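You operate a simulated robot arm through the tools that you are given. There is no shell and no other tool.

You are at the controls of a simulated two-armed robot. One attempt, no reset.

TASK
Pick up the drink carton marked "Serenhota" from the low shelf under the press with one hand, pass it to the other hand and put it on the press side of the long table. Set down upright: drink carton.

Only the result counts: the job must be done as asked and must still hold three seconds after the hand-in. Knocking over, shifting, dropping, spilling or breaking anything else fails it.

THE ROBOT
Two 6-joint arms with two-finger parallel grippers on one trunk, on a base that moves. Base frame: it is fixed to the floor where the robot stands at the start and does not move with it; the origin is under the middle of the robot, x ahead of it, y to its left, z up. Readings come in m, degrees, newtons and seconds.
The left shoulder is at the start at [0.06, 0.187, 0.622], the right one opposite. With the tool pointing down near the work surface each hand reaches from about 0.22 to 0.62 m from the robot's upright axis, wherever it stands, measured 20 degrees to its own side. Places, roughly: drink carton [-0.75, -4, 0.25]; press side of the long table [-0.6, -3.8, 0.8]. Payload 1.57 kg a hand.
The tool frame of a hand sits at the grasp point between the pads (the TCP): z along the fingers, y along the line on which they close. The tips reach 0.03 m beyond it. Largest opening 0.11 m; finger width 0.024, thickness 0.012; the body of the gripper, 0.048 by 0.112 m, starts 0.078 m behind the TCP.
Orientation is that of the tool frame in the base frame, as [roll, pitch, yaw] about the fixed x, y, z axes, in that order (R = Rz(yaw) Ry(pitch) Rx(roll)). With the fingers straight down and closing along the base's y, the tool's x points along the base's -x, its y along +y and its z along -z.

THE INTERFACE
- The arms move only by the tool send_rows. It takes "left_commands", "right_commands" or both (then of equal length, played together; a hand with none holds still); each is a list of rows, each an object (a shift or turn left out is 0, a gripper value left out holds the last) with "delta_pos": the shift along the base's x, y, z in units of 100 mm (1.0 is 100 mm), a list of three; "rot": the turn, a rotation vector about the base's x, y, z in units of 60 degrees (1.0 is 60 degrees), a list of three; "grip": the opening, from 0 (shut) to 1 (fully open). In form: [{"delta_pos": [x, y, z], "rot": [wx, wy, wz], "grip": grip}, ...]. A call has 1 to 20 rows; each row is the pose to reach, as a shift and turn from the pose commanded when the call began. A call with a number of a shift or a turn outside -1 to 1 is refused whole. Rows are played at 5 a second. More than 0.05 m and 8.6 degrees between two rows, or a gripper value outside its range, and nothing of the call is played. A pose out of reach is approached as far as the arm can. The call stops where the force on the tool passes 40 N (or 10 N more than at its start, if that is more) or the arm is blocked; 0.2 s more then pass. The fingers move at their own pace (about 0.153 m/s each) and stop on an object; they squeeze with about 38 N. The grip force told is the motor's: it shows also when the fingers shut on nothing. Time passes only in rows, and 0.2 s behind the last, so rows that repeat a pose let the fingers close. It gives the time, the measured TCP pose, the force on the tool (base axes), the opening and the grip force at its end, in the units of the frame above (readings bear some noise), with the torque about the TCP (base axes, N m) and any sound that the robot's microphone picked up.
- Cameras (640 x 400 px; columns grow to the right, rows downward): "scene" is now at [0.0285, 0.0044, 1.1844]; the picture's right is [-0.04, -1.00, 0.00], its down [-0.64, 0.02, -0.77] and it looks along [0.77, -0.03, -0.64] (base axes); focal length 286 px, centre (320, 200). "left" rides on the left gripper at [0.07, -0.016, -0.141] in its tool frame; the picture's right is [0.23, 0.97, 0.00], its down [-0.86, 0.20, -0.48] and it looks along [-0.47, 0.11, 0.88] (tool axes); focal length 222 px, centre (320, 200). "right" rides on the right gripper at [0.07, 0.016, -0.141] in its tool frame; the picture's right is [-0.23, 0.97, 0.00], its down [-0.86, -0.20, -0.48] and it looks along [-0.47, -0.11, 0.88] (tool axes); focal length 222 px, centre (320, 200). There is no depth. A picture from a camera that has moved, and an enlarged one, comes with that camera's place and axes in the base frame and with its lens. The place of the scene camera against the robot may be out by one fixed shift of up to 0.018 m in any direction.
- snapshot(camera): a new picture of that camera. The clock stands still meanwhile.
- move_column(by): slides the trunk up (or, below 0, down) by that many m; the arms and the scene camera ride with it, the base frame stays. It gives what a move gives, with no picture.
- base_move(legs): drives the robot by 1 to 6 legs, each [ahead, left, turn to the left] in m, m and degrees, along the robot's own axes; the way and the turn of a leg run together, so that a leg with both is an arc; at most 1.5 m and 180 degrees a leg. The arms and the cameras ride along, it lands a little off, and it stops where it bumps. It gives what a move gives.
- head_to(pan, tilt): turns the head with the scene camera to pan (to the left, within 86 degrees either way) and tilt (down, from -29 to 69), counted from straight ahead of the robot. It gives what a move gives.
- inspect(camera, box): a new picture of the part [left, top, right, bottom] of that camera's present view, enlarged. The clock stands still meanwhile.
- close_job(): hands the job in; it is judged then, once.

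Places have to be worked out from the pictures, the camera data and where the tool is seen. Open the grippers and draw the arms clear of the work before you hand the job in, unless the task says otherwise.

The tools are called by a JSON object that holds its "method" and its "body". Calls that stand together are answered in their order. send_rows: Moves the arms, as the interface text tells. Its arguments: {"type":"object","properties":{"left_commands":{"type":"array","items":{"type":"object","properties":{"delta_pos":{"type":"array","items":{"type":"number"}},"rot":{"type":"array","items":{"type":"number"}},"grip":{"type":"number"}}}},"right_commands":{"type":"array","items":{"type":"object","properties":{"delta_pos":{"type":"array","items":{"type":"number"}},"rot":{"type":"array","items":{"type":"number"}},"grip":{"type":"number"}}}}},"required":[]} The other tools are called the same way: move_column (by) moves the trunk up or down; base_move (legs) drives the base; head_to (pan, tilt) turns the head that bears the scene camera; snapshot (camera) takes a picture; inspect (camera, box) takes an enlarged picture of a part of a camera's view; close_job () hands the job in.

At the start:

```text
t: 0.0
left_position: [0.4148, 0.1972, 0.4991]
left_tcp_rot: [-180.0, -0.1, -179.9]
left_wrist_force: [0.4, -0.4, -0.1]
left_wrist_torque: [-0.02, 0.0, -0.02]
left_width: 0.1097
left_grasp_force: 0.0
right_position: [0.3736, -0.1589, 0.5223]
right_tcp_rot: [179.9, -0.1, -180.0]
right_wrist_force: [-0.3, -0.4, 0.9]
right_wrist_torque: [0.02, -0.02, 0.0]
right_width: 0.11
right_grasp_force: 0.0
trunk travel left (down, up): [-0.25, 0.74]
robot x, y, heading: [-0.0009, -0.002, 0.0]
head pan, tilt (commanded): [-2.1, 39.8]
```

scene: 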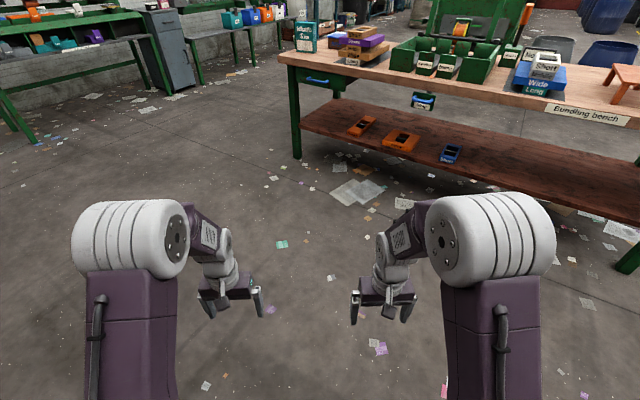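
right: 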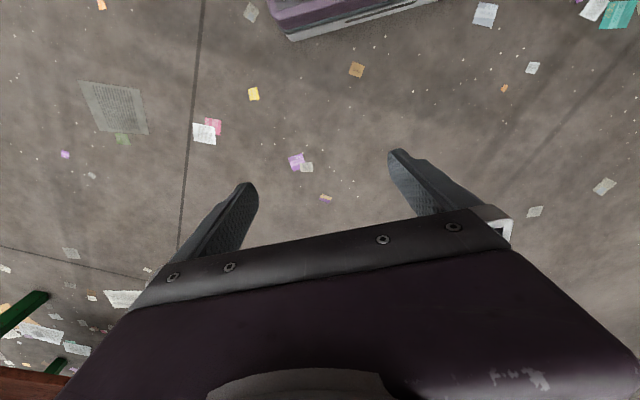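
left: 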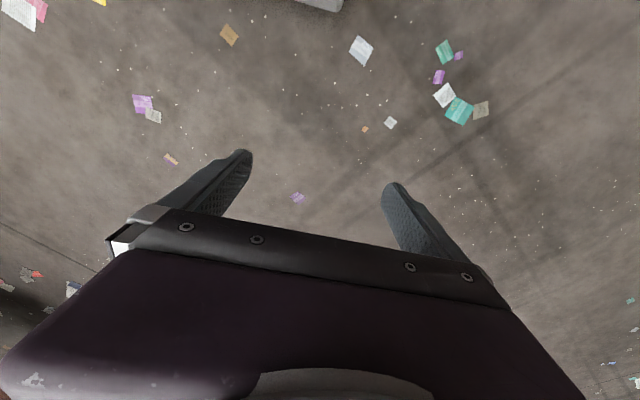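

The goal lies about 4 m to the robot's right, so I turn the head right to see the way there first.

{"method": "head_to", "body": {"pan": -86, "tilt": 20}}

{"method": "snapshot", "body": {"camera": "scene"}}

```text
t: 1.6
left_position: [0.414, 0.1978, 0.5001]
left_tcp_rot: [-180.0, 0.0, 180.0]
left_wrist_force: [-0.3, -0.1, 1.0]
left_wrist_torque: [0.02, 0.03, -0.03]
left_width: 0.1101
left_grasp_force: 0.1
right_position: [0.3745, -0.1596, 0.5225]
right_tcp_rot: [180.0, 0.0, -179.9]
right_wrist_force: [-0.3, 0.7, 1.0]
right_wrist_torque: [-0.01, -0.02, -0.01]
right_width: 0.1098
right_grasp_force: 0.0
trunk travel left (down, up): [-0.25, 0.74]
robot x, y, heading: [-0.0008, -0.0065, 0.1]
head pan, tilt (commanded): [-85.9, 20.0]
```

```text
taken
camera scene: at [-0.0499, -0.0854, 1.2155], right [-1.0, -0.07, 0.0], down [-0.02, 0.34, -0.94], along [0.07, -0.94, -0.34], focal length 286 px, centre (320, 200)
```

scene: 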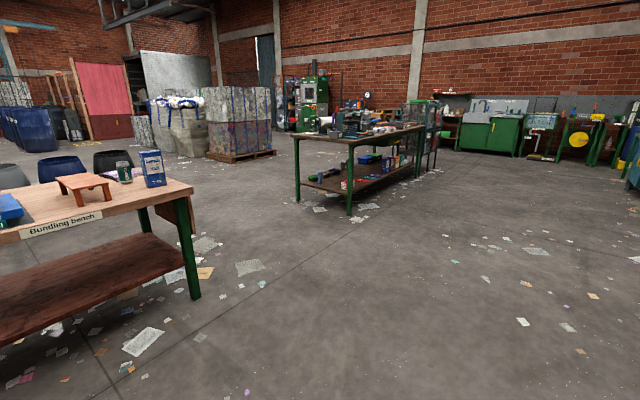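

A long table stands ahead with a low shelf. I enlarge that part to find the press and the cartons.

{"method": "inspect", "body": {"camera": "scene", "box": [280, 90, 460, 220]}}

```text
3.08 times, centred on (370, 155) of scene
camera zoom: at [-0.0499, -0.0854, 1.2155], right [-1.0, -0.07, 0.0], down [-0.02, 0.34, -0.94], along [0.07, -0.94, -0.34], focal length 881 px, centre (166, 338)
```

zoom: 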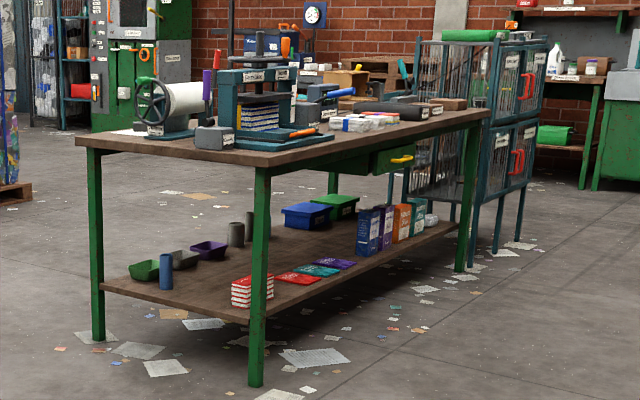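

The table's near leg stands near (-0.16, -2.98) and its long side runs to about (-1.24, -4.58). The standing cartons sit on the low shelf along that side. I turn towards a point beside that long side and drive part of the way.

{"method": "base_move", "body": {"legs": [[0, 0, -114.7], [1.3, 0, 0], [1.3, 0, 0]]}}

{"method": "head_to", "body": {"pan": 45, "tilt": 25}}

{"method": "snapshot", "body": {"camera": "scene"}}

```text
t: 19.0
left_position: [-1.0477, -2.8438, 0.499]
left_tcp_rot: [-180.0, 0.1, 65.5]
left_wrist_force: [0.8, 0.4, 0.3]
left_wrist_torque: [-0.01, 0.0, -0.04]
left_width: 0.11
left_grasp_force: 0.0
right_position: [-1.3562, -2.6582, 0.522]
right_tcp_rot: [-180.0, 0.0, 65.5]
right_wrist_force: [-0.6, 0.2, 0.5]
right_wrist_torque: [0.01, 0.0, -0.02]
right_width: 0.1101
right_grasp_force: 0.1
trunk travel left (down, up): [-0.25, 0.74]
robot x, y, heading: [-1.0554, -2.3857, -114.3]
head pan, tilt (commanded): [-85.9, 20.0]
```

```text
t: 21.2
left_position: [-1.0469, -2.8427, 0.501]
left_tcp_rot: [180.0, 0.0, 65.5]
left_wrist_force: [0.3, -0.5, -0.4]
left_wrist_torque: [0.0, -0.04, -0.01]
left_width: 0.1101
left_grasp_force: 0.1
right_position: [-1.3572, -2.6588, 0.5221]
right_tcp_rot: [-180.0, 0.1, 65.5]
right_wrist_force: [-1.2, -0.2, 0.0]
right_wrist_torque: [-0.01, -0.01, -0.01]
right_width: 0.1101
right_grasp_force: 0.0
trunk travel left (down, up): [-0.25, 0.74]
robot x, y, heading: [-1.0555, -2.3856, -114.5]
head pan, tilt (commanded): [45.0, 25.0]
```

```text
taken
camera scene: at [-0.9957, -2.4084, 1.2075], right [-0.94, -0.35, 0.0], down [-0.15, 0.4, -0.91], along [0.32, -0.85, -0.42], focal length 286 px, centre (320, 200)
```

scene: 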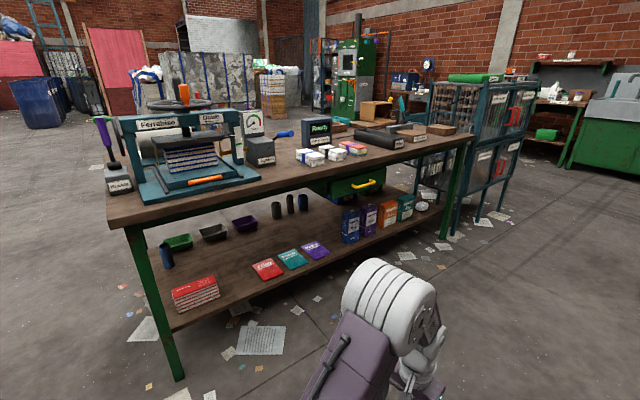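

The cartons are now visible on the shelf. I enlarge them to read the labels, and also the table top.

{"method": "inspect", "body": {"camera": "scene", "box": [320, 170, 450, 260]}}

{"method": "inspect", "body": {"camera": "scene", "box": [90, 90, 310, 220]}}

{"method": "inspect", "body": {"camera": "scene", "box": [250, 100, 470, 230]}}

```text
4.44 times, centred on (385, 215) of scene
camera zoom: at [-0.9957, -2.4084, 1.2075], right [-0.94, -0.35, 0.0], down [-0.15, 0.4, -0.91], along [0.32, -0.85, -0.42], focal length 1273 px, centre (31, 133)
```

zoom: 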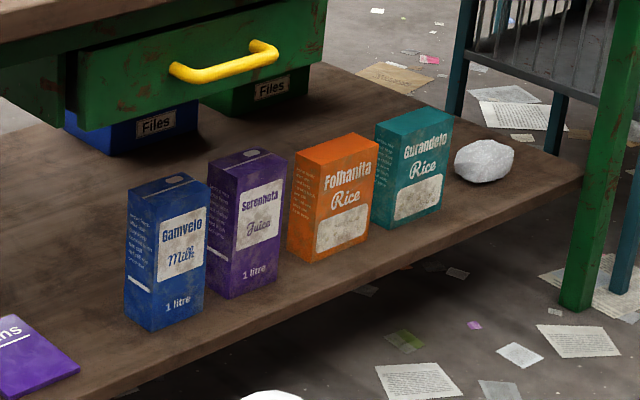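

```text
2.91 times, centred on (200, 155) of scene
camera zoom: at [-0.9957, -2.4084, 1.2075], right [-0.94, -0.35, 0.0], down [-0.15, 0.4, -0.91], along [0.32, -0.85, -0.42], focal length 833 px, centre (669, 331)
```

zoom: 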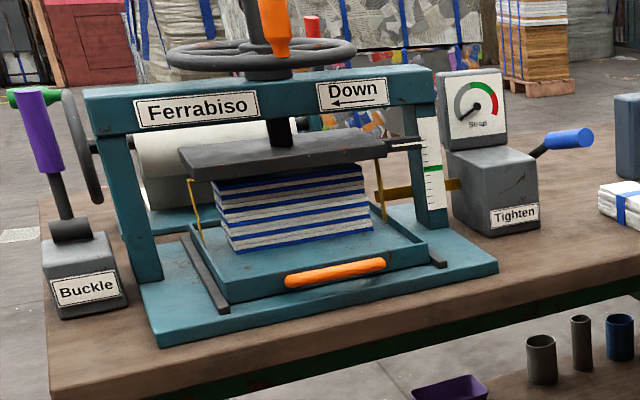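

```text
2.91 times, centred on (360, 165) of scene
camera zoom: at [-0.9957, -2.4084, 1.2075], right [-0.94, -0.35, 0.0], down [-0.15, 0.4, -0.91], along [0.32, -0.85, -0.42], focal length 833 px, centre (204, 302)
```

zoom: 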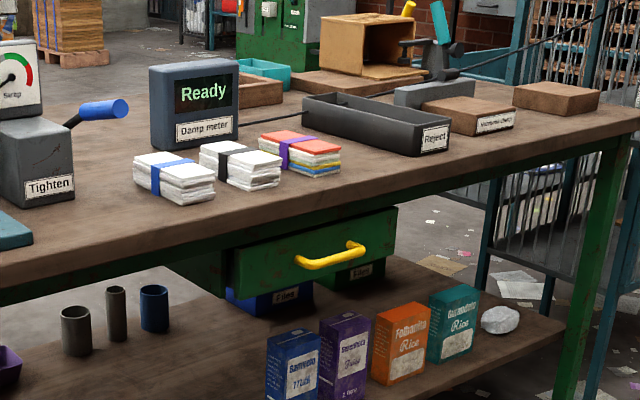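

The purple "Serenhota" juice carton stands between the blue milk and the orange rice, near (-0.75, -3.96). The gaps on either side are about 5 cm. I drive on to a standoff spot and turn to face the long side of the table, heading about -34°.

{"method": "base_move", "body": {"legs": [[1.0, 0, 0], [0, 0, 80.6]]}}

{"method": "head_to", "body": {"pan": 0, "tilt": 35}}

{"method": "snapshot", "body": {"camera": "scene"}}

```text
t: 29.7
left_position: [-1.0036, -3.3368, 0.4987]
left_tcp_rot: [-180.0, 0.1, 146.7]
left_wrist_force: [-0.1, 0.1, -0.4]
left_wrist_torque: [-0.01, 0.03, 0.01]
left_width: 0.1098
left_grasp_force: 0.1
right_position: [-1.2324, -3.6137, 0.5232]
right_tcp_rot: [-179.9, -0.1, 146.8]
right_wrist_force: [0.3, 1.2, 0.4]
right_wrist_torque: [0.0, -0.02, 0.0]
right_width: 0.1101
right_grasp_force: 0.0
trunk travel left (down, up): [-0.25, 0.74]
robot x, y, heading: [-1.4579, -3.2736, -33.2]
head pan, tilt (commanded): [45.0, 25.0]
```

```text
t: 30.8
left_position: [-1.0032, -3.3354, 0.5001]
left_tcp_rot: [-179.9, -0.1, 146.7]
left_wrist_force: [-0.6, -0.5, 0.7]
left_wrist_torque: [0.01, 0.02, 0.03]
left_width: 0.11
left_grasp_force: 0.0
right_position: [-1.232, -3.6124, 0.5236]
right_tcp_rot: [-180.0, 0.0, 146.7]
right_wrist_force: [-0.5, 0.4, -0.5]
right_wrist_torque: [0.02, -0.03, -0.01]
right_width: 0.1098
right_grasp_force: 0.0
trunk travel left (down, up): [-0.25, 0.74]
robot x, y, heading: [-1.4565, -3.2778, -33.3]
head pan, tilt (commanded): [0.0, 35.0]
```

```text
taken
camera scene: at [-1.4309, -3.2824, 1.1917], right [-0.55, -0.84, 0.0], down [-0.48, 0.31, -0.82], along [0.69, -0.45, -0.57], focal length 286 px, centre (320, 200)
```

scene: 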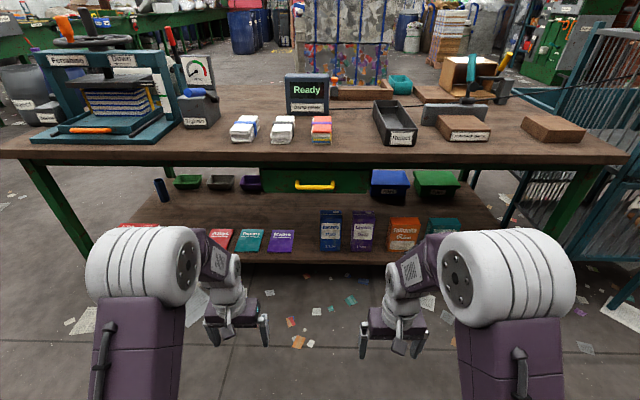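

I now face the table square on. I enlarge the cartons and the front of the table top.

{"method": "inspect", "body": {"camera": "scene", "box": [300, 160, 480, 270]}}

{"method": "inspect", "body": {"camera": "scene", "box": [120, 60, 440, 200]}}

```text
3.56 times, centred on (390, 215) of scene
camera zoom: at [-1.4309, -3.2824, 1.1917], right [-0.55, -0.84, 0.0], down [-0.48, 0.31, -0.82], along [0.69, -0.45, -0.57], focal length 1018 px, centre (71, 147)
```

zoom: 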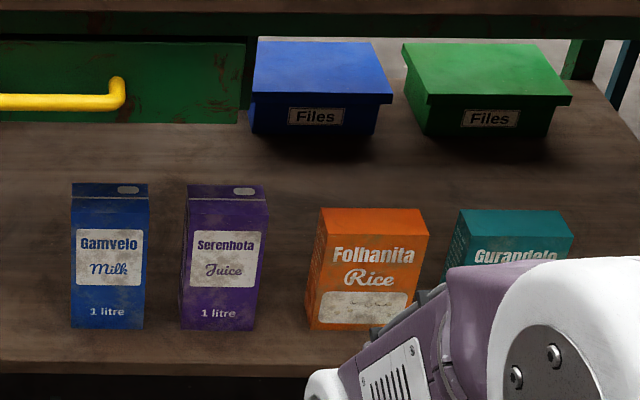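

```text
2.00 times, centred on (280, 130) of scene
camera zoom: at [-1.4309, -3.2824, 1.1917], right [-0.55, -0.84, 0.0], down [-0.48, 0.31, -0.82], along [0.69, -0.45, -0.57], focal length 573 px, centre (400, 340)
```

zoom: 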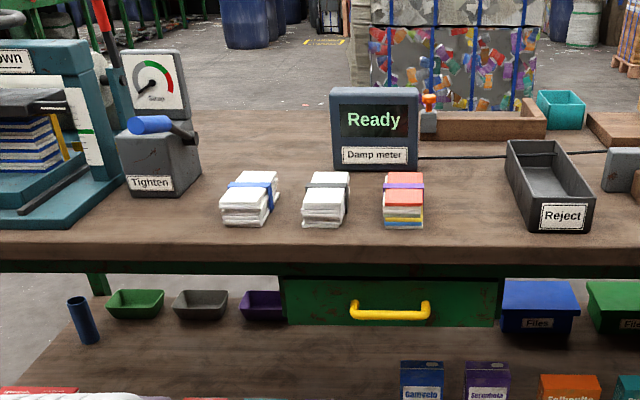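

Combining both views, the shelf top is at about z=0.256. The purple carton is about 0.093 m wide, 0.05 m deep and 0.20 m tall. The drawer underside is at z≈0.63, so I will grasp almost horizontally from the front with the right hand. First I lower the trunk at this standoff.

{"method": "move_column", "body": {"by": -0.24}}

{"method": "head_to", "body": {"pan": -8, "tilt": 28}}

{"method": "snapshot", "body": {"camera": "scene"}}

```text
t: 33.3
left_position: [-1.0028, -3.3362, 0.2598]
left_tcp_rot: [180.0, 0.0, 146.8]
left_wrist_force: [-0.3, -0.5, 0.1]
left_wrist_torque: [0.02, -0.02, -0.01]
left_width: 0.11
left_grasp_force: 0.2
right_position: [-1.2322, -3.6118, 0.2817]
right_tcp_rot: [180.0, 0.0, 146.8]
right_wrist_force: [0.1, 0.9, -0.3]
right_wrist_torque: [-0.02, -0.01, 0.03]
right_width: 0.11
right_grasp_force: 0.0
trunk travel left (down, up): [-0.01, 0.98]
robot x, y, heading: [-1.4591, -3.2733, -33.3]
head pan, tilt (commanded): [0.0, 35.0]
```

```text
t: 34.0
left_position: [-1.003, -3.3365, 0.2583]
left_tcp_rot: [-180.0, 0.0, 146.9]
left_wrist_force: [-1.0, 0.9, 0.3]
left_wrist_torque: [-0.01, 0.01, -0.02]
left_width: 0.11
left_grasp_force: 0.0
right_position: [-1.2327, -3.6121, 0.2828]
right_tcp_rot: [-179.9, 0.0, 146.7]
right_wrist_force: [0.3, -0.7, 0.1]
right_wrist_torque: [0.01, -0.02, -0.02]
right_width: 0.11
right_grasp_force: 0.0
trunk travel left (down, up): [-0.01, 0.98]
robot x, y, heading: [-1.4588, -3.2743, -33.3]
head pan, tilt (commanded): [-8.0, 28.0]
```

```text
taken
camera scene: at [-1.436, -3.2942, 0.9626], right [-0.66, -0.75, 0.0], down [-0.35, 0.31, -0.88], along [0.66, -0.58, -0.47], focal length 286 px, centre (320, 200)
```

scene: 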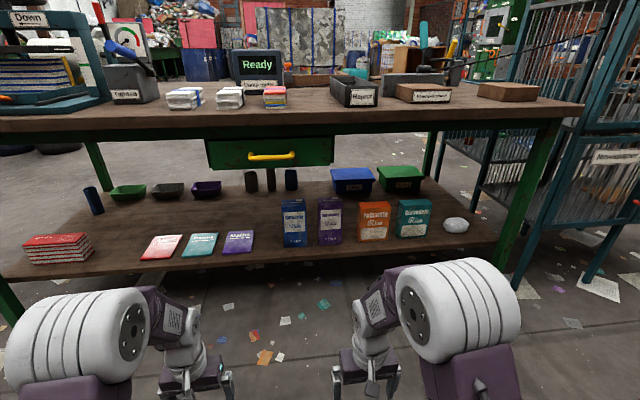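

The cartons are in clear view. I enlarge them for a closer measurement.

{"method": "inspect", "body": {"camera": "scene", "box": [265, 180, 405, 265]}}

```text
4.57 times, centred on (335, 222) of scene
camera zoom: at [-1.436, -3.2942, 0.9626], right [-0.66, -0.75, 0.0], down [-0.35, 0.31, -0.88], along [0.66, -0.58, -0.47], focal length 1309 px, centre (251, 97)
```

zoom: 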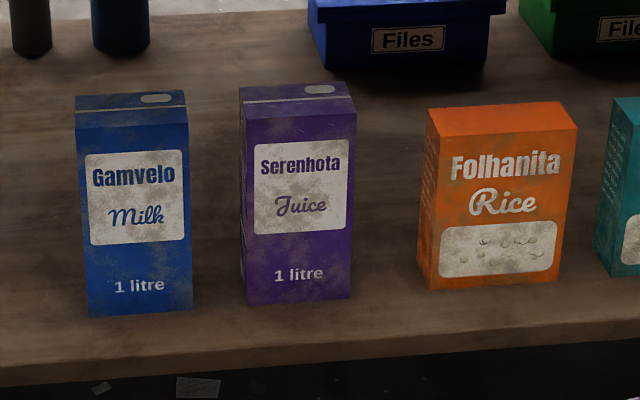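

The carton front is at about (-0.756, -3.947), facing heading about -35°. It measures roughly 0.094 × 0.056 × 0.19 m, and its grasp centre is near (-0.732, -3.964). Still in free space, I start turning the right hand towards horizontal and draw the left hand back and up.

{"method": "send_rows", "body": {"right_commands": [{"delta_pos": [0.184, -0.121, 0.12], "rot": [-0.0732, -0.1114, 0]}, {"delta_pos": [0.368, -0.242, 0.24], "rot": [-0.1464, -0.2229, 0]}, {"delta_pos": [0.551, -0.362, 0.36], "rot": [-0.2196, -0.3343, 0]}, {"delta_pos": [0.735, -0.483, 0.48], "rot": [-0.2928, -0.4457, 0]}, {"delta_pos": [0.919, -0.604, 0.6], "rot": [-0.366, -0.5572, 0]}], "left_commands": [{"delta_pos": [-0.167, 0.11, 0.2]}, {"delta_pos": [-0.334, 0.22, 0.4]}, {"delta_pos": [-0.502, 0.329, 0.6]}, {"delta_pos": [-0.669, 0.439, 0.8]}, {"delta_pos": [-0.836, 0.549, 1.0]}]}}

{"method": "snapshot", "body": {"camera": "scene"}}

```text
t: 35.2
left_position: [-1.0874, -3.2799, 0.3597]
left_tcp_rot: [180.0, -0.1, 146.8]
left_wrist_force: [0.0, 0.2, 0.0]
left_wrist_torque: [-0.02, 0.01, 0.02]
left_width: 0.1103
left_grasp_force: 0.1
right_position: [-1.1677, -3.6712, 0.3295]
right_tcp_rot: [-176.6, 31.2, 146.9]
right_wrist_force: [0.3, -0.1, 0.7]
right_wrist_torque: [0.02, 0.02, -0.01]
right_width: 0.1098
right_grasp_force: 0.2
right hand out of reach, approached as far as the arm can: row 4, 5
trunk travel left (down, up): [-0.01, 0.98]
robot x, y, heading: [-1.4596, -3.2746, -33.2]
head pan, tilt (commanded): [-8.0, 28.0]
```

```text
taken
camera scene: at [-1.436, -3.2943, 0.9626], right [-0.66, -0.75, 0.0], down [-0.35, 0.31, -0.88], along [0.66, -0.58, -0.47], focal length 286 px, centre (320, 200)
```

scene: 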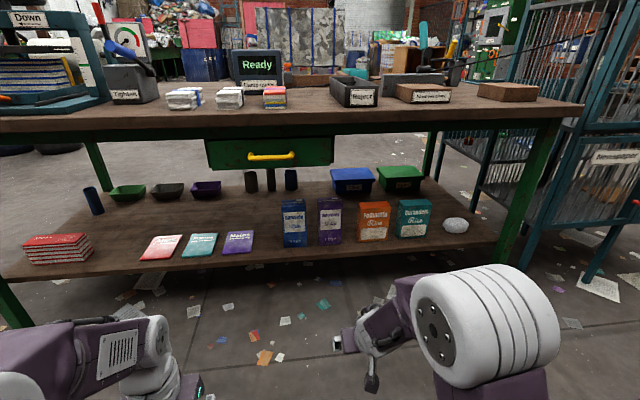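

The right hand stopped tilting at about 31° from vertical, with the elbow high and bent. A further reach should flatten the forearm, so I extend forward in free space and look again.

{"method": "send_rows", "body": {"right_commands": [{"delta_pos": [0.306, -0.201, 0.06]}, {"delta_pos": [0.612, -0.402, 0.13]}, {"delta_pos": [0.919, -0.604, 0.2]}, {"delta_pos": [0.919, -0.604, 0.2]}]}}

{"method": "snapshot", "body": {"camera": "scene"}}

{"method": "snapshot", "body": {"camera": "right"}}

```text
t: 36.2
left_position: [-1.0874, -3.2799, 0.3601]
left_tcp_rot: [180.0, 0.1, 146.9]
left_wrist_force: [0.4, -0.2, 1.0]
left_wrist_torque: [0.01, -0.03, 0.03]
left_width: 0.1099
left_grasp_force: 0.1
right_position: [-1.0716, -3.7324, 0.3487]
right_tcp_rot: [-176.4, 31.2, 146.8]
right_wrist_force: [-0.8, 0.1, 0.3]
right_wrist_torque: [-0.02, 0.0, 0.02]
right_width: 0.11
right_grasp_force: 0.0
trunk travel left (down, up): [-0.01, 0.98]
robot x, y, heading: [-1.4605, -3.2725, -33.3]
head pan, tilt (commanded): [-8.0, 28.0]
```

```text
taken
camera scene: at [-1.436, -3.2943, 0.9627], right [-0.66, -0.75, 0.0], down [-0.35, 0.31, -0.88], along [0.66, -0.58, -0.47], focal length 286 px, centre (320, 200)
```

scene: 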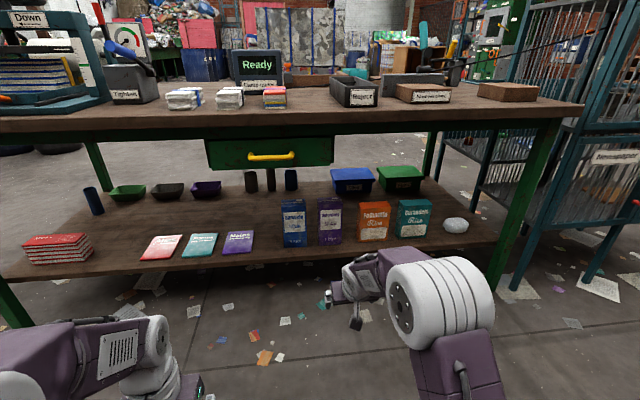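

```text
taken
camera right: at [-1.1716, -3.6399, 0.4318], right [0.72, 0.69, 0.07], down [0.31, -0.4, 0.86], along [0.62, -0.6, -0.5], focal length 222 px, centre (320, 200)
```

right: 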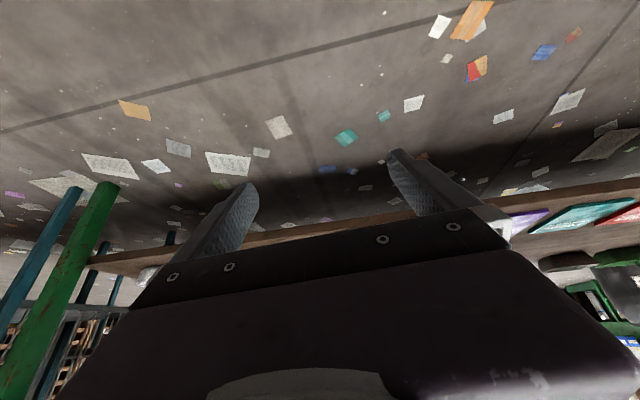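

The hand is now at 0.58 m ahead and moved freely. I try tilting further towards horizontal from here.

{"method": "send_rows", "body": {"right_commands": [{"rot": [-0.0732, -0.1114, 0]}, {"rot": [-0.1464, -0.2229, 0]}, {"rot": [-0.2196, -0.3343, 0]}, {"rot": [-0.2928, -0.4457, 0]}, {"rot": [-0.366, -0.5572, 0]}]}}

{"method": "snapshot", "body": {"camera": "scene"}}

```text
t: 37.4
left_position: [-1.0866, -3.2799, 0.3603]
left_tcp_rot: [179.9, 0.0, 146.8]
left_wrist_force: [0.5, -0.2, 0.1]
left_wrist_torque: [0.01, 0.06, -0.02]
left_width: 0.11
left_grasp_force: 0.0
right_position: [-1.058, -3.7422, 0.3707]
right_tcp_rot: [-175.9, 70.5, 147.4]
right_wrist_force: [1.1, -0.6, -0.4]
right_wrist_torque: [-0.02, 0.0, -0.02]
right_width: 0.1101
right_grasp_force: 0.1
right hand out of reach, approached as far as the arm can: row 1, 2, 3, 5
trunk travel left (down, up): [-0.01, 0.98]
robot x, y, heading: [-1.4555, -3.2738, -33.3]
head pan, tilt (commanded): [-8.0, 28.0]
```

```text
taken
camera scene: at [-1.4361, -3.2943, 0.9627], right [-0.66, -0.75, 0.0], down [-0.35, 0.31, -0.88], along [0.66, -0.58, -0.47], focal length 286 px, centre (320, 200)
```

scene: 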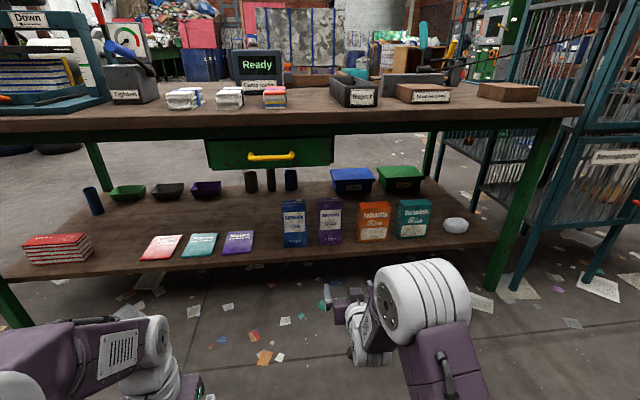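

The wrist re-arranged itself and the tool now points about 70° out from vertical, at f≈0.59. I tilt it a little further, level the closing axis and extend slightly.

{"method": "send_rows", "body": {"right_commands": [{"delta_pos": [0.084, -0.055, -0.05], "rot": [-0.0377, -0.0716, 0.0089]}, {"delta_pos": [0.167, -0.11, -0.1], "rot": [-0.0755, -0.1432, 0.0178]}, {"delta_pos": [0.251, -0.165, -0.15], "rot": [-0.1132, -0.2148, 0.0267]}, {"delta_pos": [0.251, -0.165, -0.15], "rot": [-0.1132, -0.2148, 0.0267]}]}}

{"method": "snapshot", "body": {"camera": "scene"}}

{"method": "snapshot", "body": {"camera": "right"}}

```text
t: 38.4
left_position: [-1.0863, -3.2811, 0.3597]
left_tcp_rot: [-180.0, 0.0, 146.8]
left_wrist_force: [-0.4, 0.1, 0.0]
left_wrist_torque: [0.01, 0.0, 0.02]
left_width: 0.1099
left_grasp_force: 0.1
right_position: [-0.961, -3.8027, 0.4098]
right_tcp_rot: [170.9, 85.3, 135.9]
right_wrist_force: [0.1, 0.2, 0.1]
right_wrist_torque: [-0.01, 0.0, 0.0]
right_width: 0.1101
right_grasp_force: 0.1
right hand out of reach, approached as far as the arm can: row 1, 2, 3, 4
trunk travel left (down, up): [-0.01, 0.98]
robot x, y, heading: [-1.4518, -3.2733, -33.2]
head pan, tilt (commanded): [-8.0, 28.0]
```

```text
taken
camera scene: at [-1.436, -3.2943, 0.9627], right [-0.66, -0.75, 0.0], down [-0.35, 0.31, -0.88], along [0.66, -0.58, -0.47], focal length 286 px, centre (320, 200)
```

scene: 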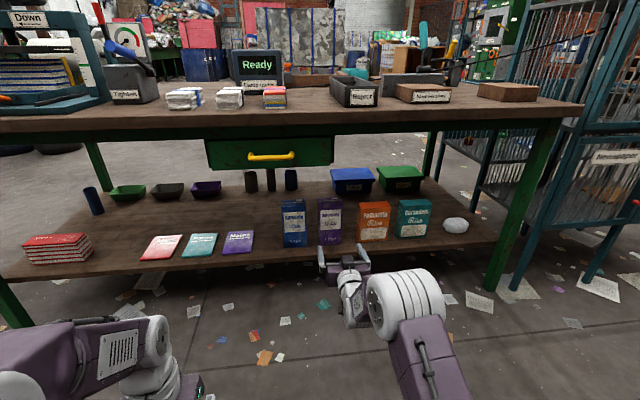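

```text
taken
camera right: at [-1.0741, -3.7049, 0.3517], right [0.57, 0.78, 0.24], down [-0.46, 0.06, 0.89], along [0.68, -0.62, 0.39], focal length 222 px, centre (320, 200)
```

right: 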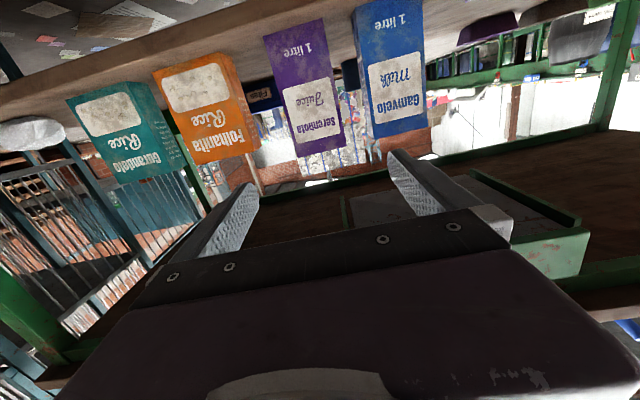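

At about 85° tilt the arm settles at f≈0.70, z≈0.41, with the closing axis level and heading -35°, matching the carton. I test a 70° tilt at f≈0.60 and f≈0.68 in free space to learn the usable approach range.

{"method": "send_rows", "body": {"right_commands": [{"delta_pos": [-0.209, 0.137, -0.13], "rot": [0.0343, 0.0522, 0]}, {"delta_pos": [-0.418, 0.275, -0.25], "rot": [0.0686, 0.1045, 0]}, {"delta_pos": [-0.627, 0.412, -0.38], "rot": [0.103, 0.1567, 0]}, {"delta_pos": [-0.836, 0.549, -0.5], "rot": [0.1373, 0.209, 0]}, {"delta_pos": [-0.836, 0.549, -0.5], "rot": [0.1373, 0.209, 0]}]}}

```text
t: 39.6
left_position: [-1.0874, -3.2806, 0.358]
left_tcp_rot: [180.0, 0.0, 146.8]
left_wrist_force: [0.2, -1.3, 0.1]
left_wrist_torque: [-0.04, 0.01, -0.02]
left_width: 0.1099
left_grasp_force: 0.1
right_position: [-1.0483, -3.7433, 0.3619]
right_tcp_rot: [179.2, 70.5, 144.0]
right_wrist_force: [0.2, 0.0, -0.2]
right_wrist_torque: [0.02, -0.02, 0.01]
right_width: 0.1098
right_grasp_force: 0.1
trunk travel left (down, up): [-0.01, 0.98]
robot x, y, heading: [-1.4579, -3.2747, -33.1]
head pan, tilt (commanded): [-8.0, 28.0]
```

That pose (α≈70°, f≈0.60, z≈0.362) was reached cleanly. I test the range around it: a bit back, then further forward.

{"method": "send_rows", "body": {"right_commands": [{"delta_pos": [-0.251, 0.165, -0.05]}, {"delta_pos": [-0.418, 0.275, -0.1]}, {"delta_pos": [-0.418, 0.275, -0.1]}]}}

{"method": "send_rows", "body": {"right_commands": [{"delta_pos": [0.334, -0.22, 0]}, {"delta_pos": [0.669, -0.439, 0]}, {"delta_pos": [0.92, -0.604, 0]}, {"delta_pos": [0.92, -0.604, 0]}]}}

{"method": "snapshot", "body": {"camera": "right"}}

```text
t: 40.4
left_position: [-1.0872, -3.2808, 0.3598]
left_tcp_rot: [179.9, 0.0, 146.8]
left_wrist_force: [-0.6, -0.9, 1.1]
left_wrist_torque: [-0.04, 0.03, -0.02]
left_width: 0.11
left_grasp_force: 0.1
right_position: [-1.0644, -3.7308, 0.38]
right_tcp_rot: [179.2, 70.4, 144.1]
right_wrist_force: [-0.7, -0.2, 0.0]
right_wrist_torque: [-0.02, -0.03, 0.03]
right_width: 0.1096
right_grasp_force: 0.1
right hand out of reach, approached as far as the arm can: row 1, 2, 3
trunk travel left (down, up): [-0.01, 0.98]
robot x, y, heading: [-1.4566, -3.2777, -33.4]
head pan, tilt (commanded): [-8.0, 28.0]
```

```text
t: 41.4
left_position: [-1.0861, -3.2802, 0.3612]
left_tcp_rot: [180.0, 0.0, 146.8]
left_wrist_force: [0.2, 0.7, -0.1]
left_wrist_torque: [0.04, 0.02, 0.01]
left_width: 0.1101
left_grasp_force: 0.1
right_position: [-0.9678, -3.7924, 0.3822]
right_tcp_rot: [179.2, 70.8, 144.2]
right_wrist_force: [0.3, -0.8, -0.2]
right_wrist_torque: [0.01, 0.01, 0.01]
right_width: 0.1101
right_grasp_force: 0.1
trunk travel left (down, up): [-0.01, 0.98]
robot x, y, heading: [-1.4607, -3.2752, -33.2]
head pan, tilt (commanded): [-8.0, 28.0]
```

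```text
taken
camera right: at [-1.0882, -3.6893, 0.3619], right [0.62, 0.75, 0.22], down [-0.26, -0.07, 0.96], along [0.74, -0.66, 0.15], focal length 222 px, centre (320, 200)
```

right: 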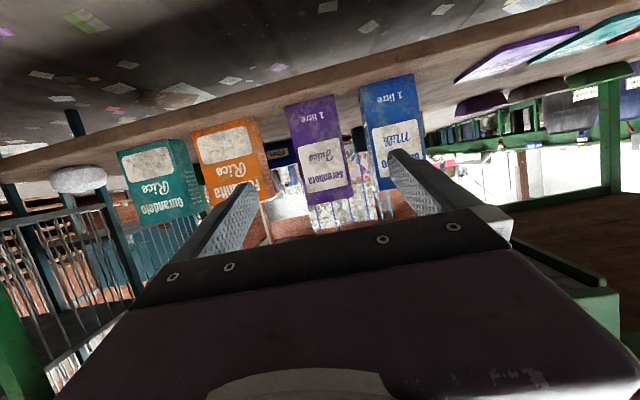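

At 70° tilt the arm works cleanly from f≈0.60 to 0.70, and the wrist view shows the purple carton already centred between the fingers. I lower the last centimetre and retract the hand to pre-grasp. Then I drive forward, keeping about 5 cm short of the carton.

{"method": "move_column", "body": {"by": -0.01}}

{"method": "send_rows", "body": {"right_commands": [{"delta_pos": [-0.242, 0.142, 0]}, {"delta_pos": [-0.484, 0.284, -0.02]}, {"delta_pos": [-0.72, 0.424, -0.05]}, {"delta_pos": [-0.72, 0.424, -0.05]}]}}

{"method": "base_move", "body": {"legs": [[0.26, 0, 0]]}}

{"method": "snapshot", "body": {"camera": "right"}}

{"method": "snapshot", "body": {"camera": "scene"}}

```text
t: 42.0
left_position: [-1.0868, -3.2815, 0.3506]
left_tcp_rot: [180.0, 0.0, 146.8]
left_wrist_force: [0.8, 0.4, 0.0]
left_wrist_torque: [0.01, -0.01, -0.01]
left_width: 0.11
left_grasp_force: 0.1
right_position: [-0.9685, -3.7913, 0.3725]
right_tcp_rot: [179.3, 70.7, 144.2]
right_wrist_force: [0.5, 0.2, -0.8]
right_wrist_torque: [0.03, 0.01, -0.01]
right_width: 0.11
right_grasp_force: 0.1
trunk travel left (down, up): [0.0, 0.99]
robot x, y, heading: [-1.4551, -3.2729, -33.3]
head pan, tilt (commanded): [-8.0, 28.0]
```

```text
t: 43.0
left_position: [-1.0875, -3.2811, 0.3498]
left_tcp_rot: [180.0, 0.0, 146.8]
left_wrist_force: [-0.8, -0.3, 1.0]
left_wrist_torque: [-0.01, 0.03, 0.01]
left_width: 0.1102
left_grasp_force: 0.0
right_position: [-1.0391, -3.751, 0.3661]
right_tcp_rot: [179.3, 70.7, 144.0]
right_wrist_force: [0.6, -1.1, 0.6]
right_wrist_torque: [-0.02, 0.03, 0.03]
right_width: 0.1098
right_grasp_force: 0.1
trunk travel left (down, up): [0.0, 0.99]
robot x, y, heading: [-1.4584, -3.2764, -33.0]
head pan, tilt (commanded): [-8.0, 28.0]
```

```text
t: 44.9
left_position: [-0.8692, -3.4216, 0.3498]
left_tcp_rot: [180.0, 0.0, 146.8]
left_wrist_force: [0.0, 0.5, 0.6]
left_wrist_torque: [0.03, -0.03, 0.03]
left_width: 0.11
left_grasp_force: 0.0
right_position: [-0.8211, -3.8937, 0.3668]
right_tcp_rot: [179.1, 70.6, 144.1]
right_wrist_force: [0.2, 0.1, 0.4]
right_wrist_torque: [0.0, -0.03, 0.0]
right_width: 0.1098
right_grasp_force: 0.0
trunk travel left (down, up): [0.0, 0.99]
robot x, y, heading: [-1.242, -3.4153, -33.3]
head pan, tilt (commanded): [-8.0, 28.0]
```

```text
taken
camera right: at [-0.9423, -3.7902, 0.3455], right [0.62, 0.75, 0.22], down [-0.26, -0.07, 0.96], along [0.74, -0.65, 0.15], focal length 222 px, centre (320, 200)
```

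right: 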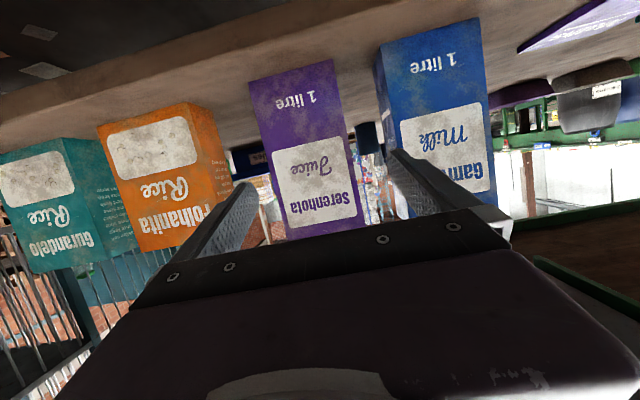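

```text
taken
camera scene: at [-1.2186, -3.4365, 0.9527], right [-0.66, -0.75, 0.0], down [-0.35, 0.31, -0.88], along [0.66, -0.58, -0.47], focal length 286 px, centre (320, 200)
```

scene: 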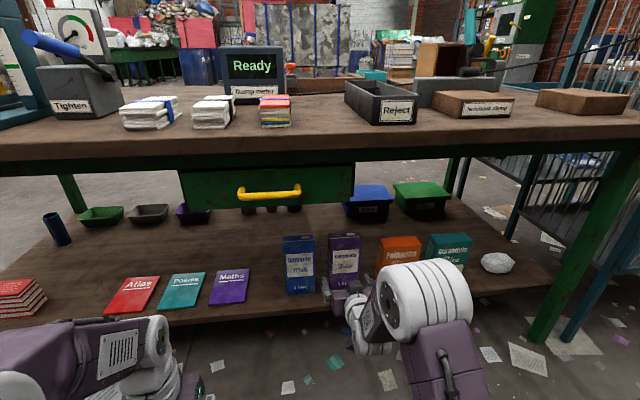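

The hand is about 0.11 m short of the carton centre. I enlarge the wrist view to pin down the carton's face and the side gaps.

{"method": "inspect", "body": {"camera": "right", "box": [220, 40, 400, 250]}}

{"method": "inspect", "body": {"camera": "scene", "box": [270, 215, 410, 325]}}

```text
1.90 times, centred on (310, 145) of right
camera zoom: at [-0.9423, -3.7902, 0.3455], right [0.62, 0.75, 0.22], down [-0.26, -0.07, 0.96], along [0.74, -0.65, 0.15], focal length 423 px, centre (339, 305)
```

zoom: 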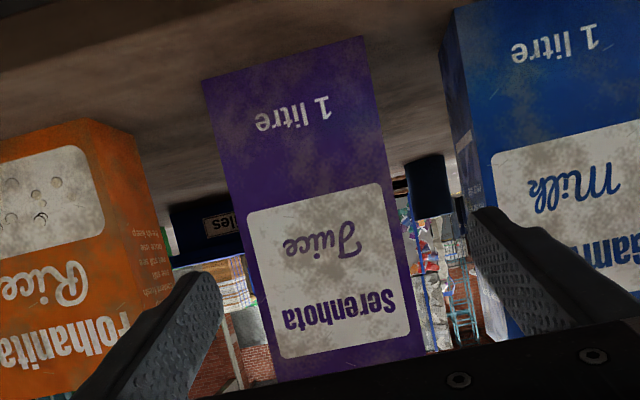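

```text
3.64 times, centred on (340, 270) of scene
camera zoom: at [-1.2186, -3.4365, 0.9527], right [-0.66, -0.75, 0.0], down [-0.35, 0.31, -0.88], along [0.66, -0.58, -0.47], focal length 1041 px, centre (247, -54)
```

zoom: 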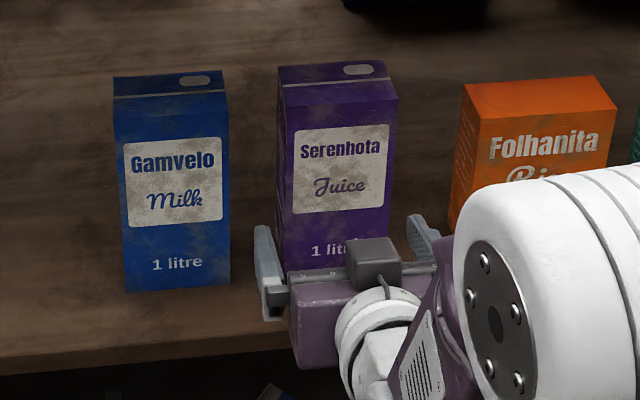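

From the wrist view, the carton's centre line is about 12 mm to the right of the tool axis and its front is about 0.08 m ahead. The shelf top is nearer z≈0.247. I shift right, move 5 cm forward and slightly down, and check again.

{"method": "send_rows", "body": {"right_commands": [{"delta_pos": [-0.069, -0.098, 0], "grip": 1.0}, {"delta_pos": [0.095, -0.213, -0.04]}, {"delta_pos": [0.218, -0.299, -0.07]}, {"delta_pos": [0.341, -0.385, -0.1]}, {"delta_pos": [0.341, -0.385, -0.1]}]}}

{"method": "snapshot", "body": {"camera": "right"}}

{"method": "inspect", "body": {"camera": "scene", "box": [270, 215, 410, 325]}}

```text
t: 46.1
left_position: [-0.8686, -3.4219, 0.3506]
left_tcp_rot: [-180.0, 0.0, 146.7]
left_wrist_force: [0.1, 0.1, -0.4]
left_wrist_torque: [-0.01, -0.01, -0.01]
left_width: 0.1098
left_grasp_force: 0.0
right_position: [-0.7872, -3.9322, 0.3536]
right_tcp_rot: [179.2, 70.8, 144.2]
right_wrist_force: [0.4, 0.6, -0.1]
right_wrist_torque: [-0.03, -0.01, 0.04]
right_width: 0.1101
right_grasp_force: 0.1
trunk travel left (down, up): [0.0, 0.99]
robot x, y, heading: [-1.2395, -3.4157, -33.3]
head pan, tilt (commanded): [-8.0, 28.0]
```

```text
taken
camera right: at [-0.9076, -3.8285, 0.3348], right [0.62, 0.75, 0.22], down [-0.26, -0.07, 0.96], along [0.74, -0.65, 0.15], focal length 222 px, centre (320, 200)
```

right: 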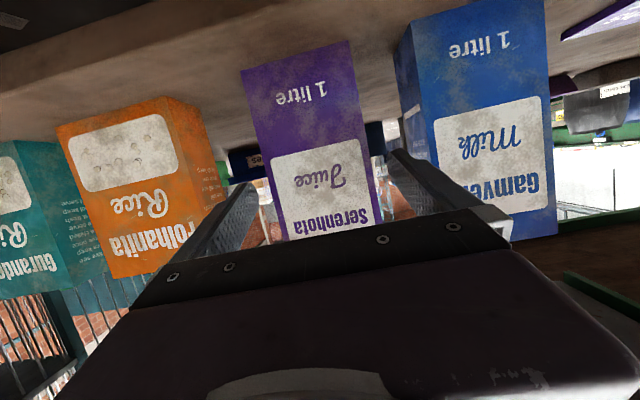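

```text
3.64 times, centred on (340, 270) of scene
camera zoom: at [-1.2185, -3.4365, 0.9527], right [-0.66, -0.75, 0.0], down [-0.35, 0.31, -0.88], along [0.66, -0.58, -0.47], focal length 1041 px, centre (247, -54)
```

zoom: 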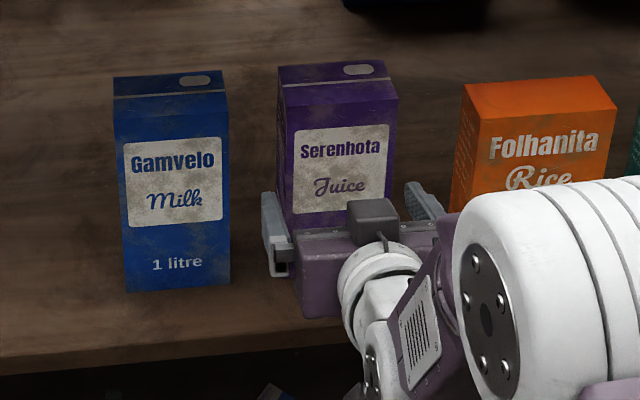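

The fingertips are now just short of the carton face. I enlarge the wrist view to check centring before entering the gaps.

{"method": "inspect", "body": {"camera": "right", "box": [200, 30, 440, 250]}}

```text
1.82 times, centred on (320, 140) of right
camera zoom: at [-0.9076, -3.8285, 0.3348], right [0.62, 0.75, 0.22], down [-0.26, -0.07, 0.96], along [0.74, -0.65, 0.15], focal length 404 px, centre (320, 309)
```

zoom: 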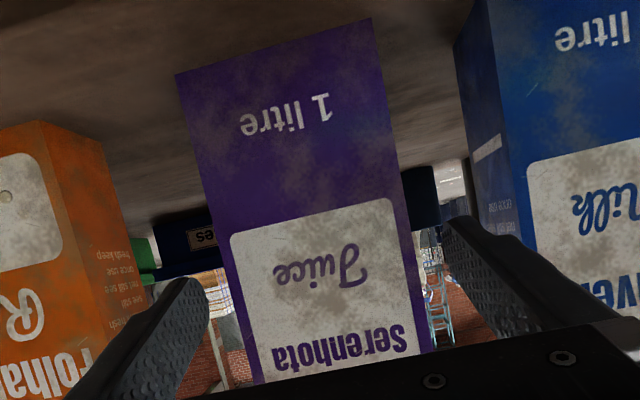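

The carton is centred to within 2–3 mm and its front face is about 4 cm ahead of the TCP. I correct the last 2.5 mm and slide in about 6 cm, so the pads sit at mid-depth and mid-height.

{"method": "send_rows", "body": {"right_commands": [{"delta_pos": [-0.014, -0.02, -0.02]}, {"delta_pos": [0.11, -0.11, -0.05]}, {"delta_pos": [0.235, -0.196, -0.08]}, {"delta_pos": [0.36, -0.283, -0.11]}, {"delta_pos": [0.486, -0.37, -0.11]}, {"delta_pos": [0.486, -0.37, -0.11]}]}}

{"method": "snapshot", "body": {"camera": "right"}}

{"method": "inspect", "body": {"camera": "scene", "box": [270, 215, 410, 325]}}

```text
t: 47.5
left_position: [-0.8696, -3.4221, 0.3497]
left_tcp_rot: [-179.9, 0.0, 146.8]
left_wrist_force: [-0.6, 0.7, -0.4]
left_wrist_torque: [-0.02, -0.01, 0.0]
left_width: 0.11
left_grasp_force: 0.1
right_position: [-0.7395, -3.9695, 0.3479]
right_tcp_rot: [179.2, 70.6, 144.2]
right_wrist_force: [-0.4, 0.0, 0.3]
right_wrist_torque: [-0.01, -0.01, -0.03]
right_width: 0.11
right_grasp_force: 0.1
trunk travel left (down, up): [0.0, 0.99]
robot x, y, heading: [-1.2412, -3.4172, -33.2]
head pan, tilt (commanded): [-8.0, 28.0]
```

```text
taken
camera right: at [-0.8605, -3.8668, 0.327], right [0.62, 0.75, 0.22], down [-0.26, -0.07, 0.96], along [0.74, -0.65, 0.15], focal length 222 px, centre (320, 200)
```

right: 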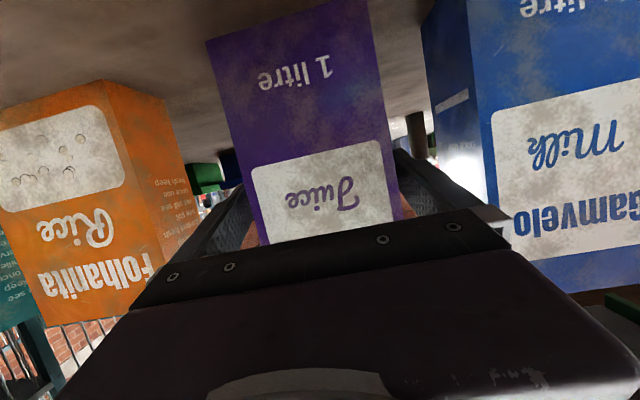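

```text
3.64 times, centred on (340, 270) of scene
camera zoom: at [-1.2185, -3.4365, 0.9527], right [-0.66, -0.75, 0.0], down [-0.35, 0.31, -0.88], along [0.66, -0.58, -0.47], focal length 1041 px, centre (247, -54)
```

zoom: 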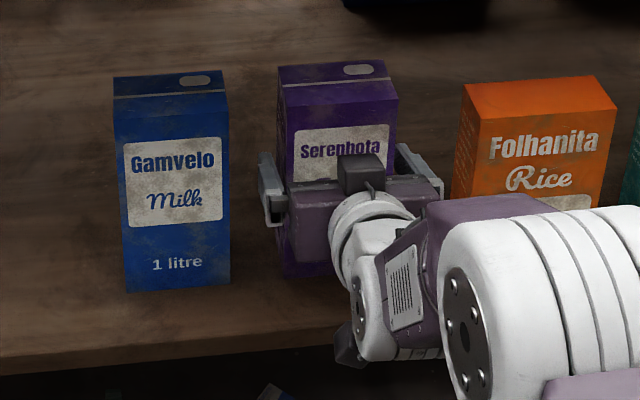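

The fingers straddle the carton with space on both outer sides, and no force shows. I close the right gripper and wait.

{"method": "send_rows", "body": {"right_commands": [{"grip": 0.8}, {"grip": 0.0}, {"grip": 0.0}, {"grip": 0.0}, {"grip": 0.0}, {"grip": 0.0}]}}

{"method": "snapshot", "body": {"camera": "right"}}

```text
t: 48.9
left_position: [-0.8693, -3.4217, 0.3499]
left_tcp_rot: [180.0, 0.0, 146.9]
left_wrist_force: [0.1, 0.5, -0.2]
left_wrist_torque: [-0.02, -0.01, -0.02]
left_width: 0.11
left_grasp_force: 0.1
right_position: [-0.7393, -3.9706, 0.3469]
right_tcp_rot: [179.2, 70.7, 144.2]
right_wrist_force: [0.1, -1.1, 0.6]
right_wrist_torque: [-0.08, 0.04, 0.0]
right_width: 0.0907
right_grasp_force: 37.7
trunk travel left (down, up): [0.0, 0.99]
robot x, y, heading: [-1.243, -3.4172, -33.3]
head pan, tilt (commanded): [-8.0, 28.0]
```

```text
taken
camera right: at [-0.8606, -3.8667, 0.3271], right [0.62, 0.75, 0.22], down [-0.26, -0.07, 0.96], along [0.74, -0.65, 0.15], focal length 222 px, centre (320, 200)
```

right: 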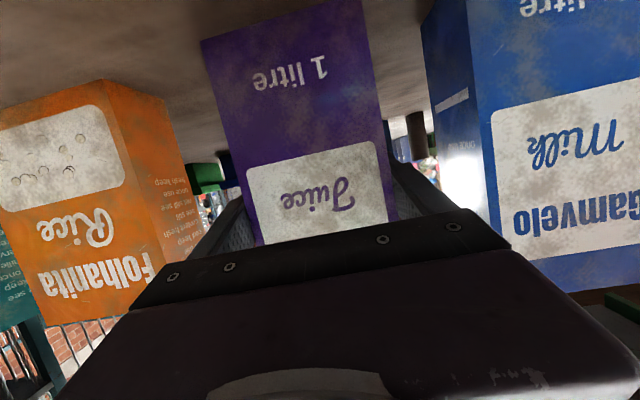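

The grip holds at 0.0907 m opening with 37.7 N, so the carton is 0.09 m wide. I lift it straight up 4 cm.

{"method": "send_rows", "body": {"right_commands": [{"delta_pos": [0, 0, 0.1]}, {"delta_pos": [0, 0, 0.2]}, {"delta_pos": [0, 0, 0.3]}, {"delta_pos": [0, 0, 0.4]}, {"delta_pos": [0, 0, 0.4]}]}}

{"method": "snapshot", "body": {"camera": "right"}}

{"method": "snapshot", "body": {"camera": "scene"}}

```text
t: 50.1
left_position: [-0.8696, -3.4229, 0.3498]
left_tcp_rot: [-180.0, 0.0, 146.8]
left_wrist_force: [0.6, 0.0, 0.2]
left_wrist_torque: [0.0, 0.02, -0.04]
left_width: 0.11
left_grasp_force: 0.0
right_position: [-0.7387, -3.9678, 0.3846]
right_tcp_rot: [179.2, 70.7, 144.2]
right_wrist_force: [-0.7, -0.5, 0.4]
right_wrist_torque: [0.0, 0.0, -0.01]
right_width: 0.0909
right_grasp_force: 38.3
trunk travel left (down, up): [0.0, 0.99]
robot x, y, heading: [-1.2412, -3.4169, -33.4]
head pan, tilt (commanded): [-8.0, 28.0]
```

```text
taken
camera right: at [-0.86, -3.866, 0.3648], right [0.62, 0.75, 0.22], down [-0.26, -0.07, 0.96], along [0.74, -0.65, 0.15], focal length 222 px, centre (320, 200)
```

right: 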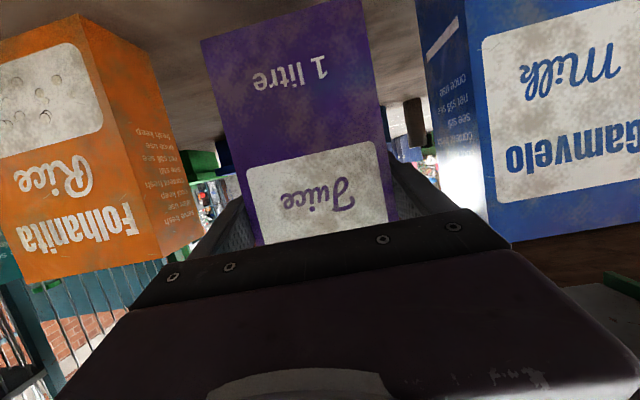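

```text
taken
camera scene: at [-1.2185, -3.4365, 0.9527], right [-0.66, -0.75, 0.0], down [-0.35, 0.31, -0.88], along [0.66, -0.58, -0.47], focal length 286 px, centre (320, 200)
```

scene: 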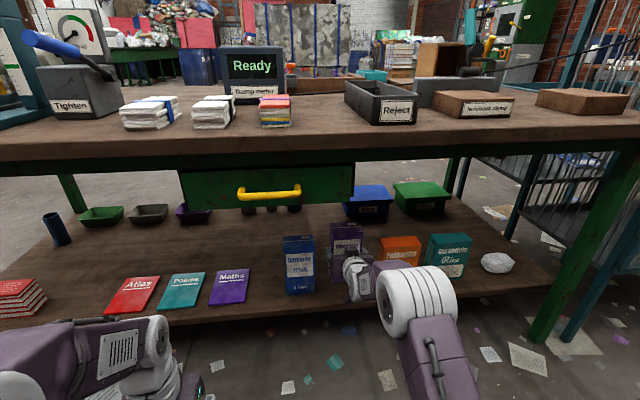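

The carton lifts with the hand and its neighbours did not move. I drive the base straight back to bring it out from under the table.

{"method": "base_move", "body": {"legs": [[-0.4, 0, 0]]}}

{"method": "snapshot", "body": {"camera": "scene"}}

```text
t: 52.6
left_position: [-1.2132, -3.1954, 0.3503]
left_tcp_rot: [180.0, 0.0, 147.1]
left_wrist_force: [-0.4, 0.0, 0.3]
left_wrist_torque: [0.0, -0.04, -0.03]
left_width: 0.1101
left_grasp_force: 0.0
right_position: [-1.081, -3.7437, 0.3851]
right_tcp_rot: [179.2, 70.7, 144.4]
right_wrist_force: [-0.7, 0.5, -0.5]
right_wrist_torque: [0.02, 0.01, 0.02]
right_width: 0.0908
right_grasp_force: 37.7
trunk travel left (down, up): [0.0, 0.99]
robot x, y, heading: [-1.5844, -3.1931, -32.9]
head pan, tilt (commanded): [-8.0, 28.0]
```

```text
taken
camera scene: at [-1.563, -3.2123, 0.9527], right [-0.66, -0.76, 0.0], down [-0.35, 0.31, -0.88], along [0.67, -0.58, -0.47], focal length 286 px, centre (320, 200)
```

scene: 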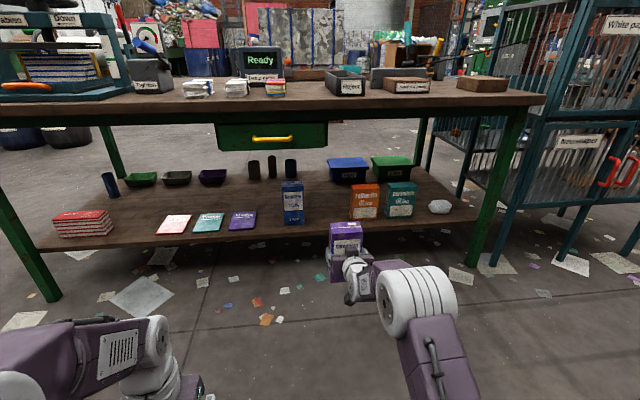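

The carton is clear of the table. I raise the trunk by 0.70 m to working height for the table top, well away from the table edge.

{"method": "move_column", "body": {"by": 0.7}}

{"method": "head_to", "body": {"pan": 0, "tilt": 40}}

{"method": "snapshot", "body": {"camera": "scene"}}

```text
refused: 0.7 is not a number from -0.4 to 0.4
```

```text
t: 53.4
left_position: [-1.2133, -3.1963, 0.3494]
left_tcp_rot: [-180.0, 0.0, 147.1]
left_wrist_force: [-0.2, 0.2, 0.1]
left_wrist_torque: [-0.01, -0.03, 0.02]
left_width: 0.11
left_grasp_force: 0.0
right_position: [-1.0822, -3.743, 0.3845]
right_tcp_rot: [179.2, 70.7, 144.5]
right_wrist_force: [0.4, -0.1, 0.2]
right_wrist_torque: [-0.02, 0.01, 0.02]
right_width: 0.0908
right_grasp_force: 38.0
trunk travel left (down, up): [0.0, 0.99]
robot x, y, heading: [-1.5865, -3.1956, -32.9]
head pan, tilt (commanded): [0.0, 40.0]
```

```text
taken
camera scene: at [-1.5606, -3.1988, 0.9342], right [-0.54, -0.84, 0.0], down [-0.54, 0.35, -0.77], along [0.64, -0.42, -0.64], focal length 286 px, centre (320, 200)
```

scene: 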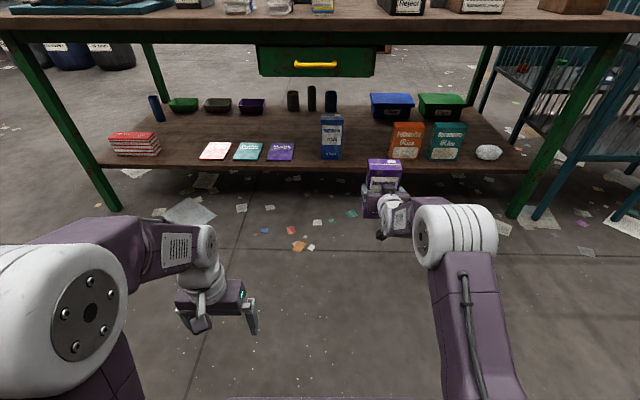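

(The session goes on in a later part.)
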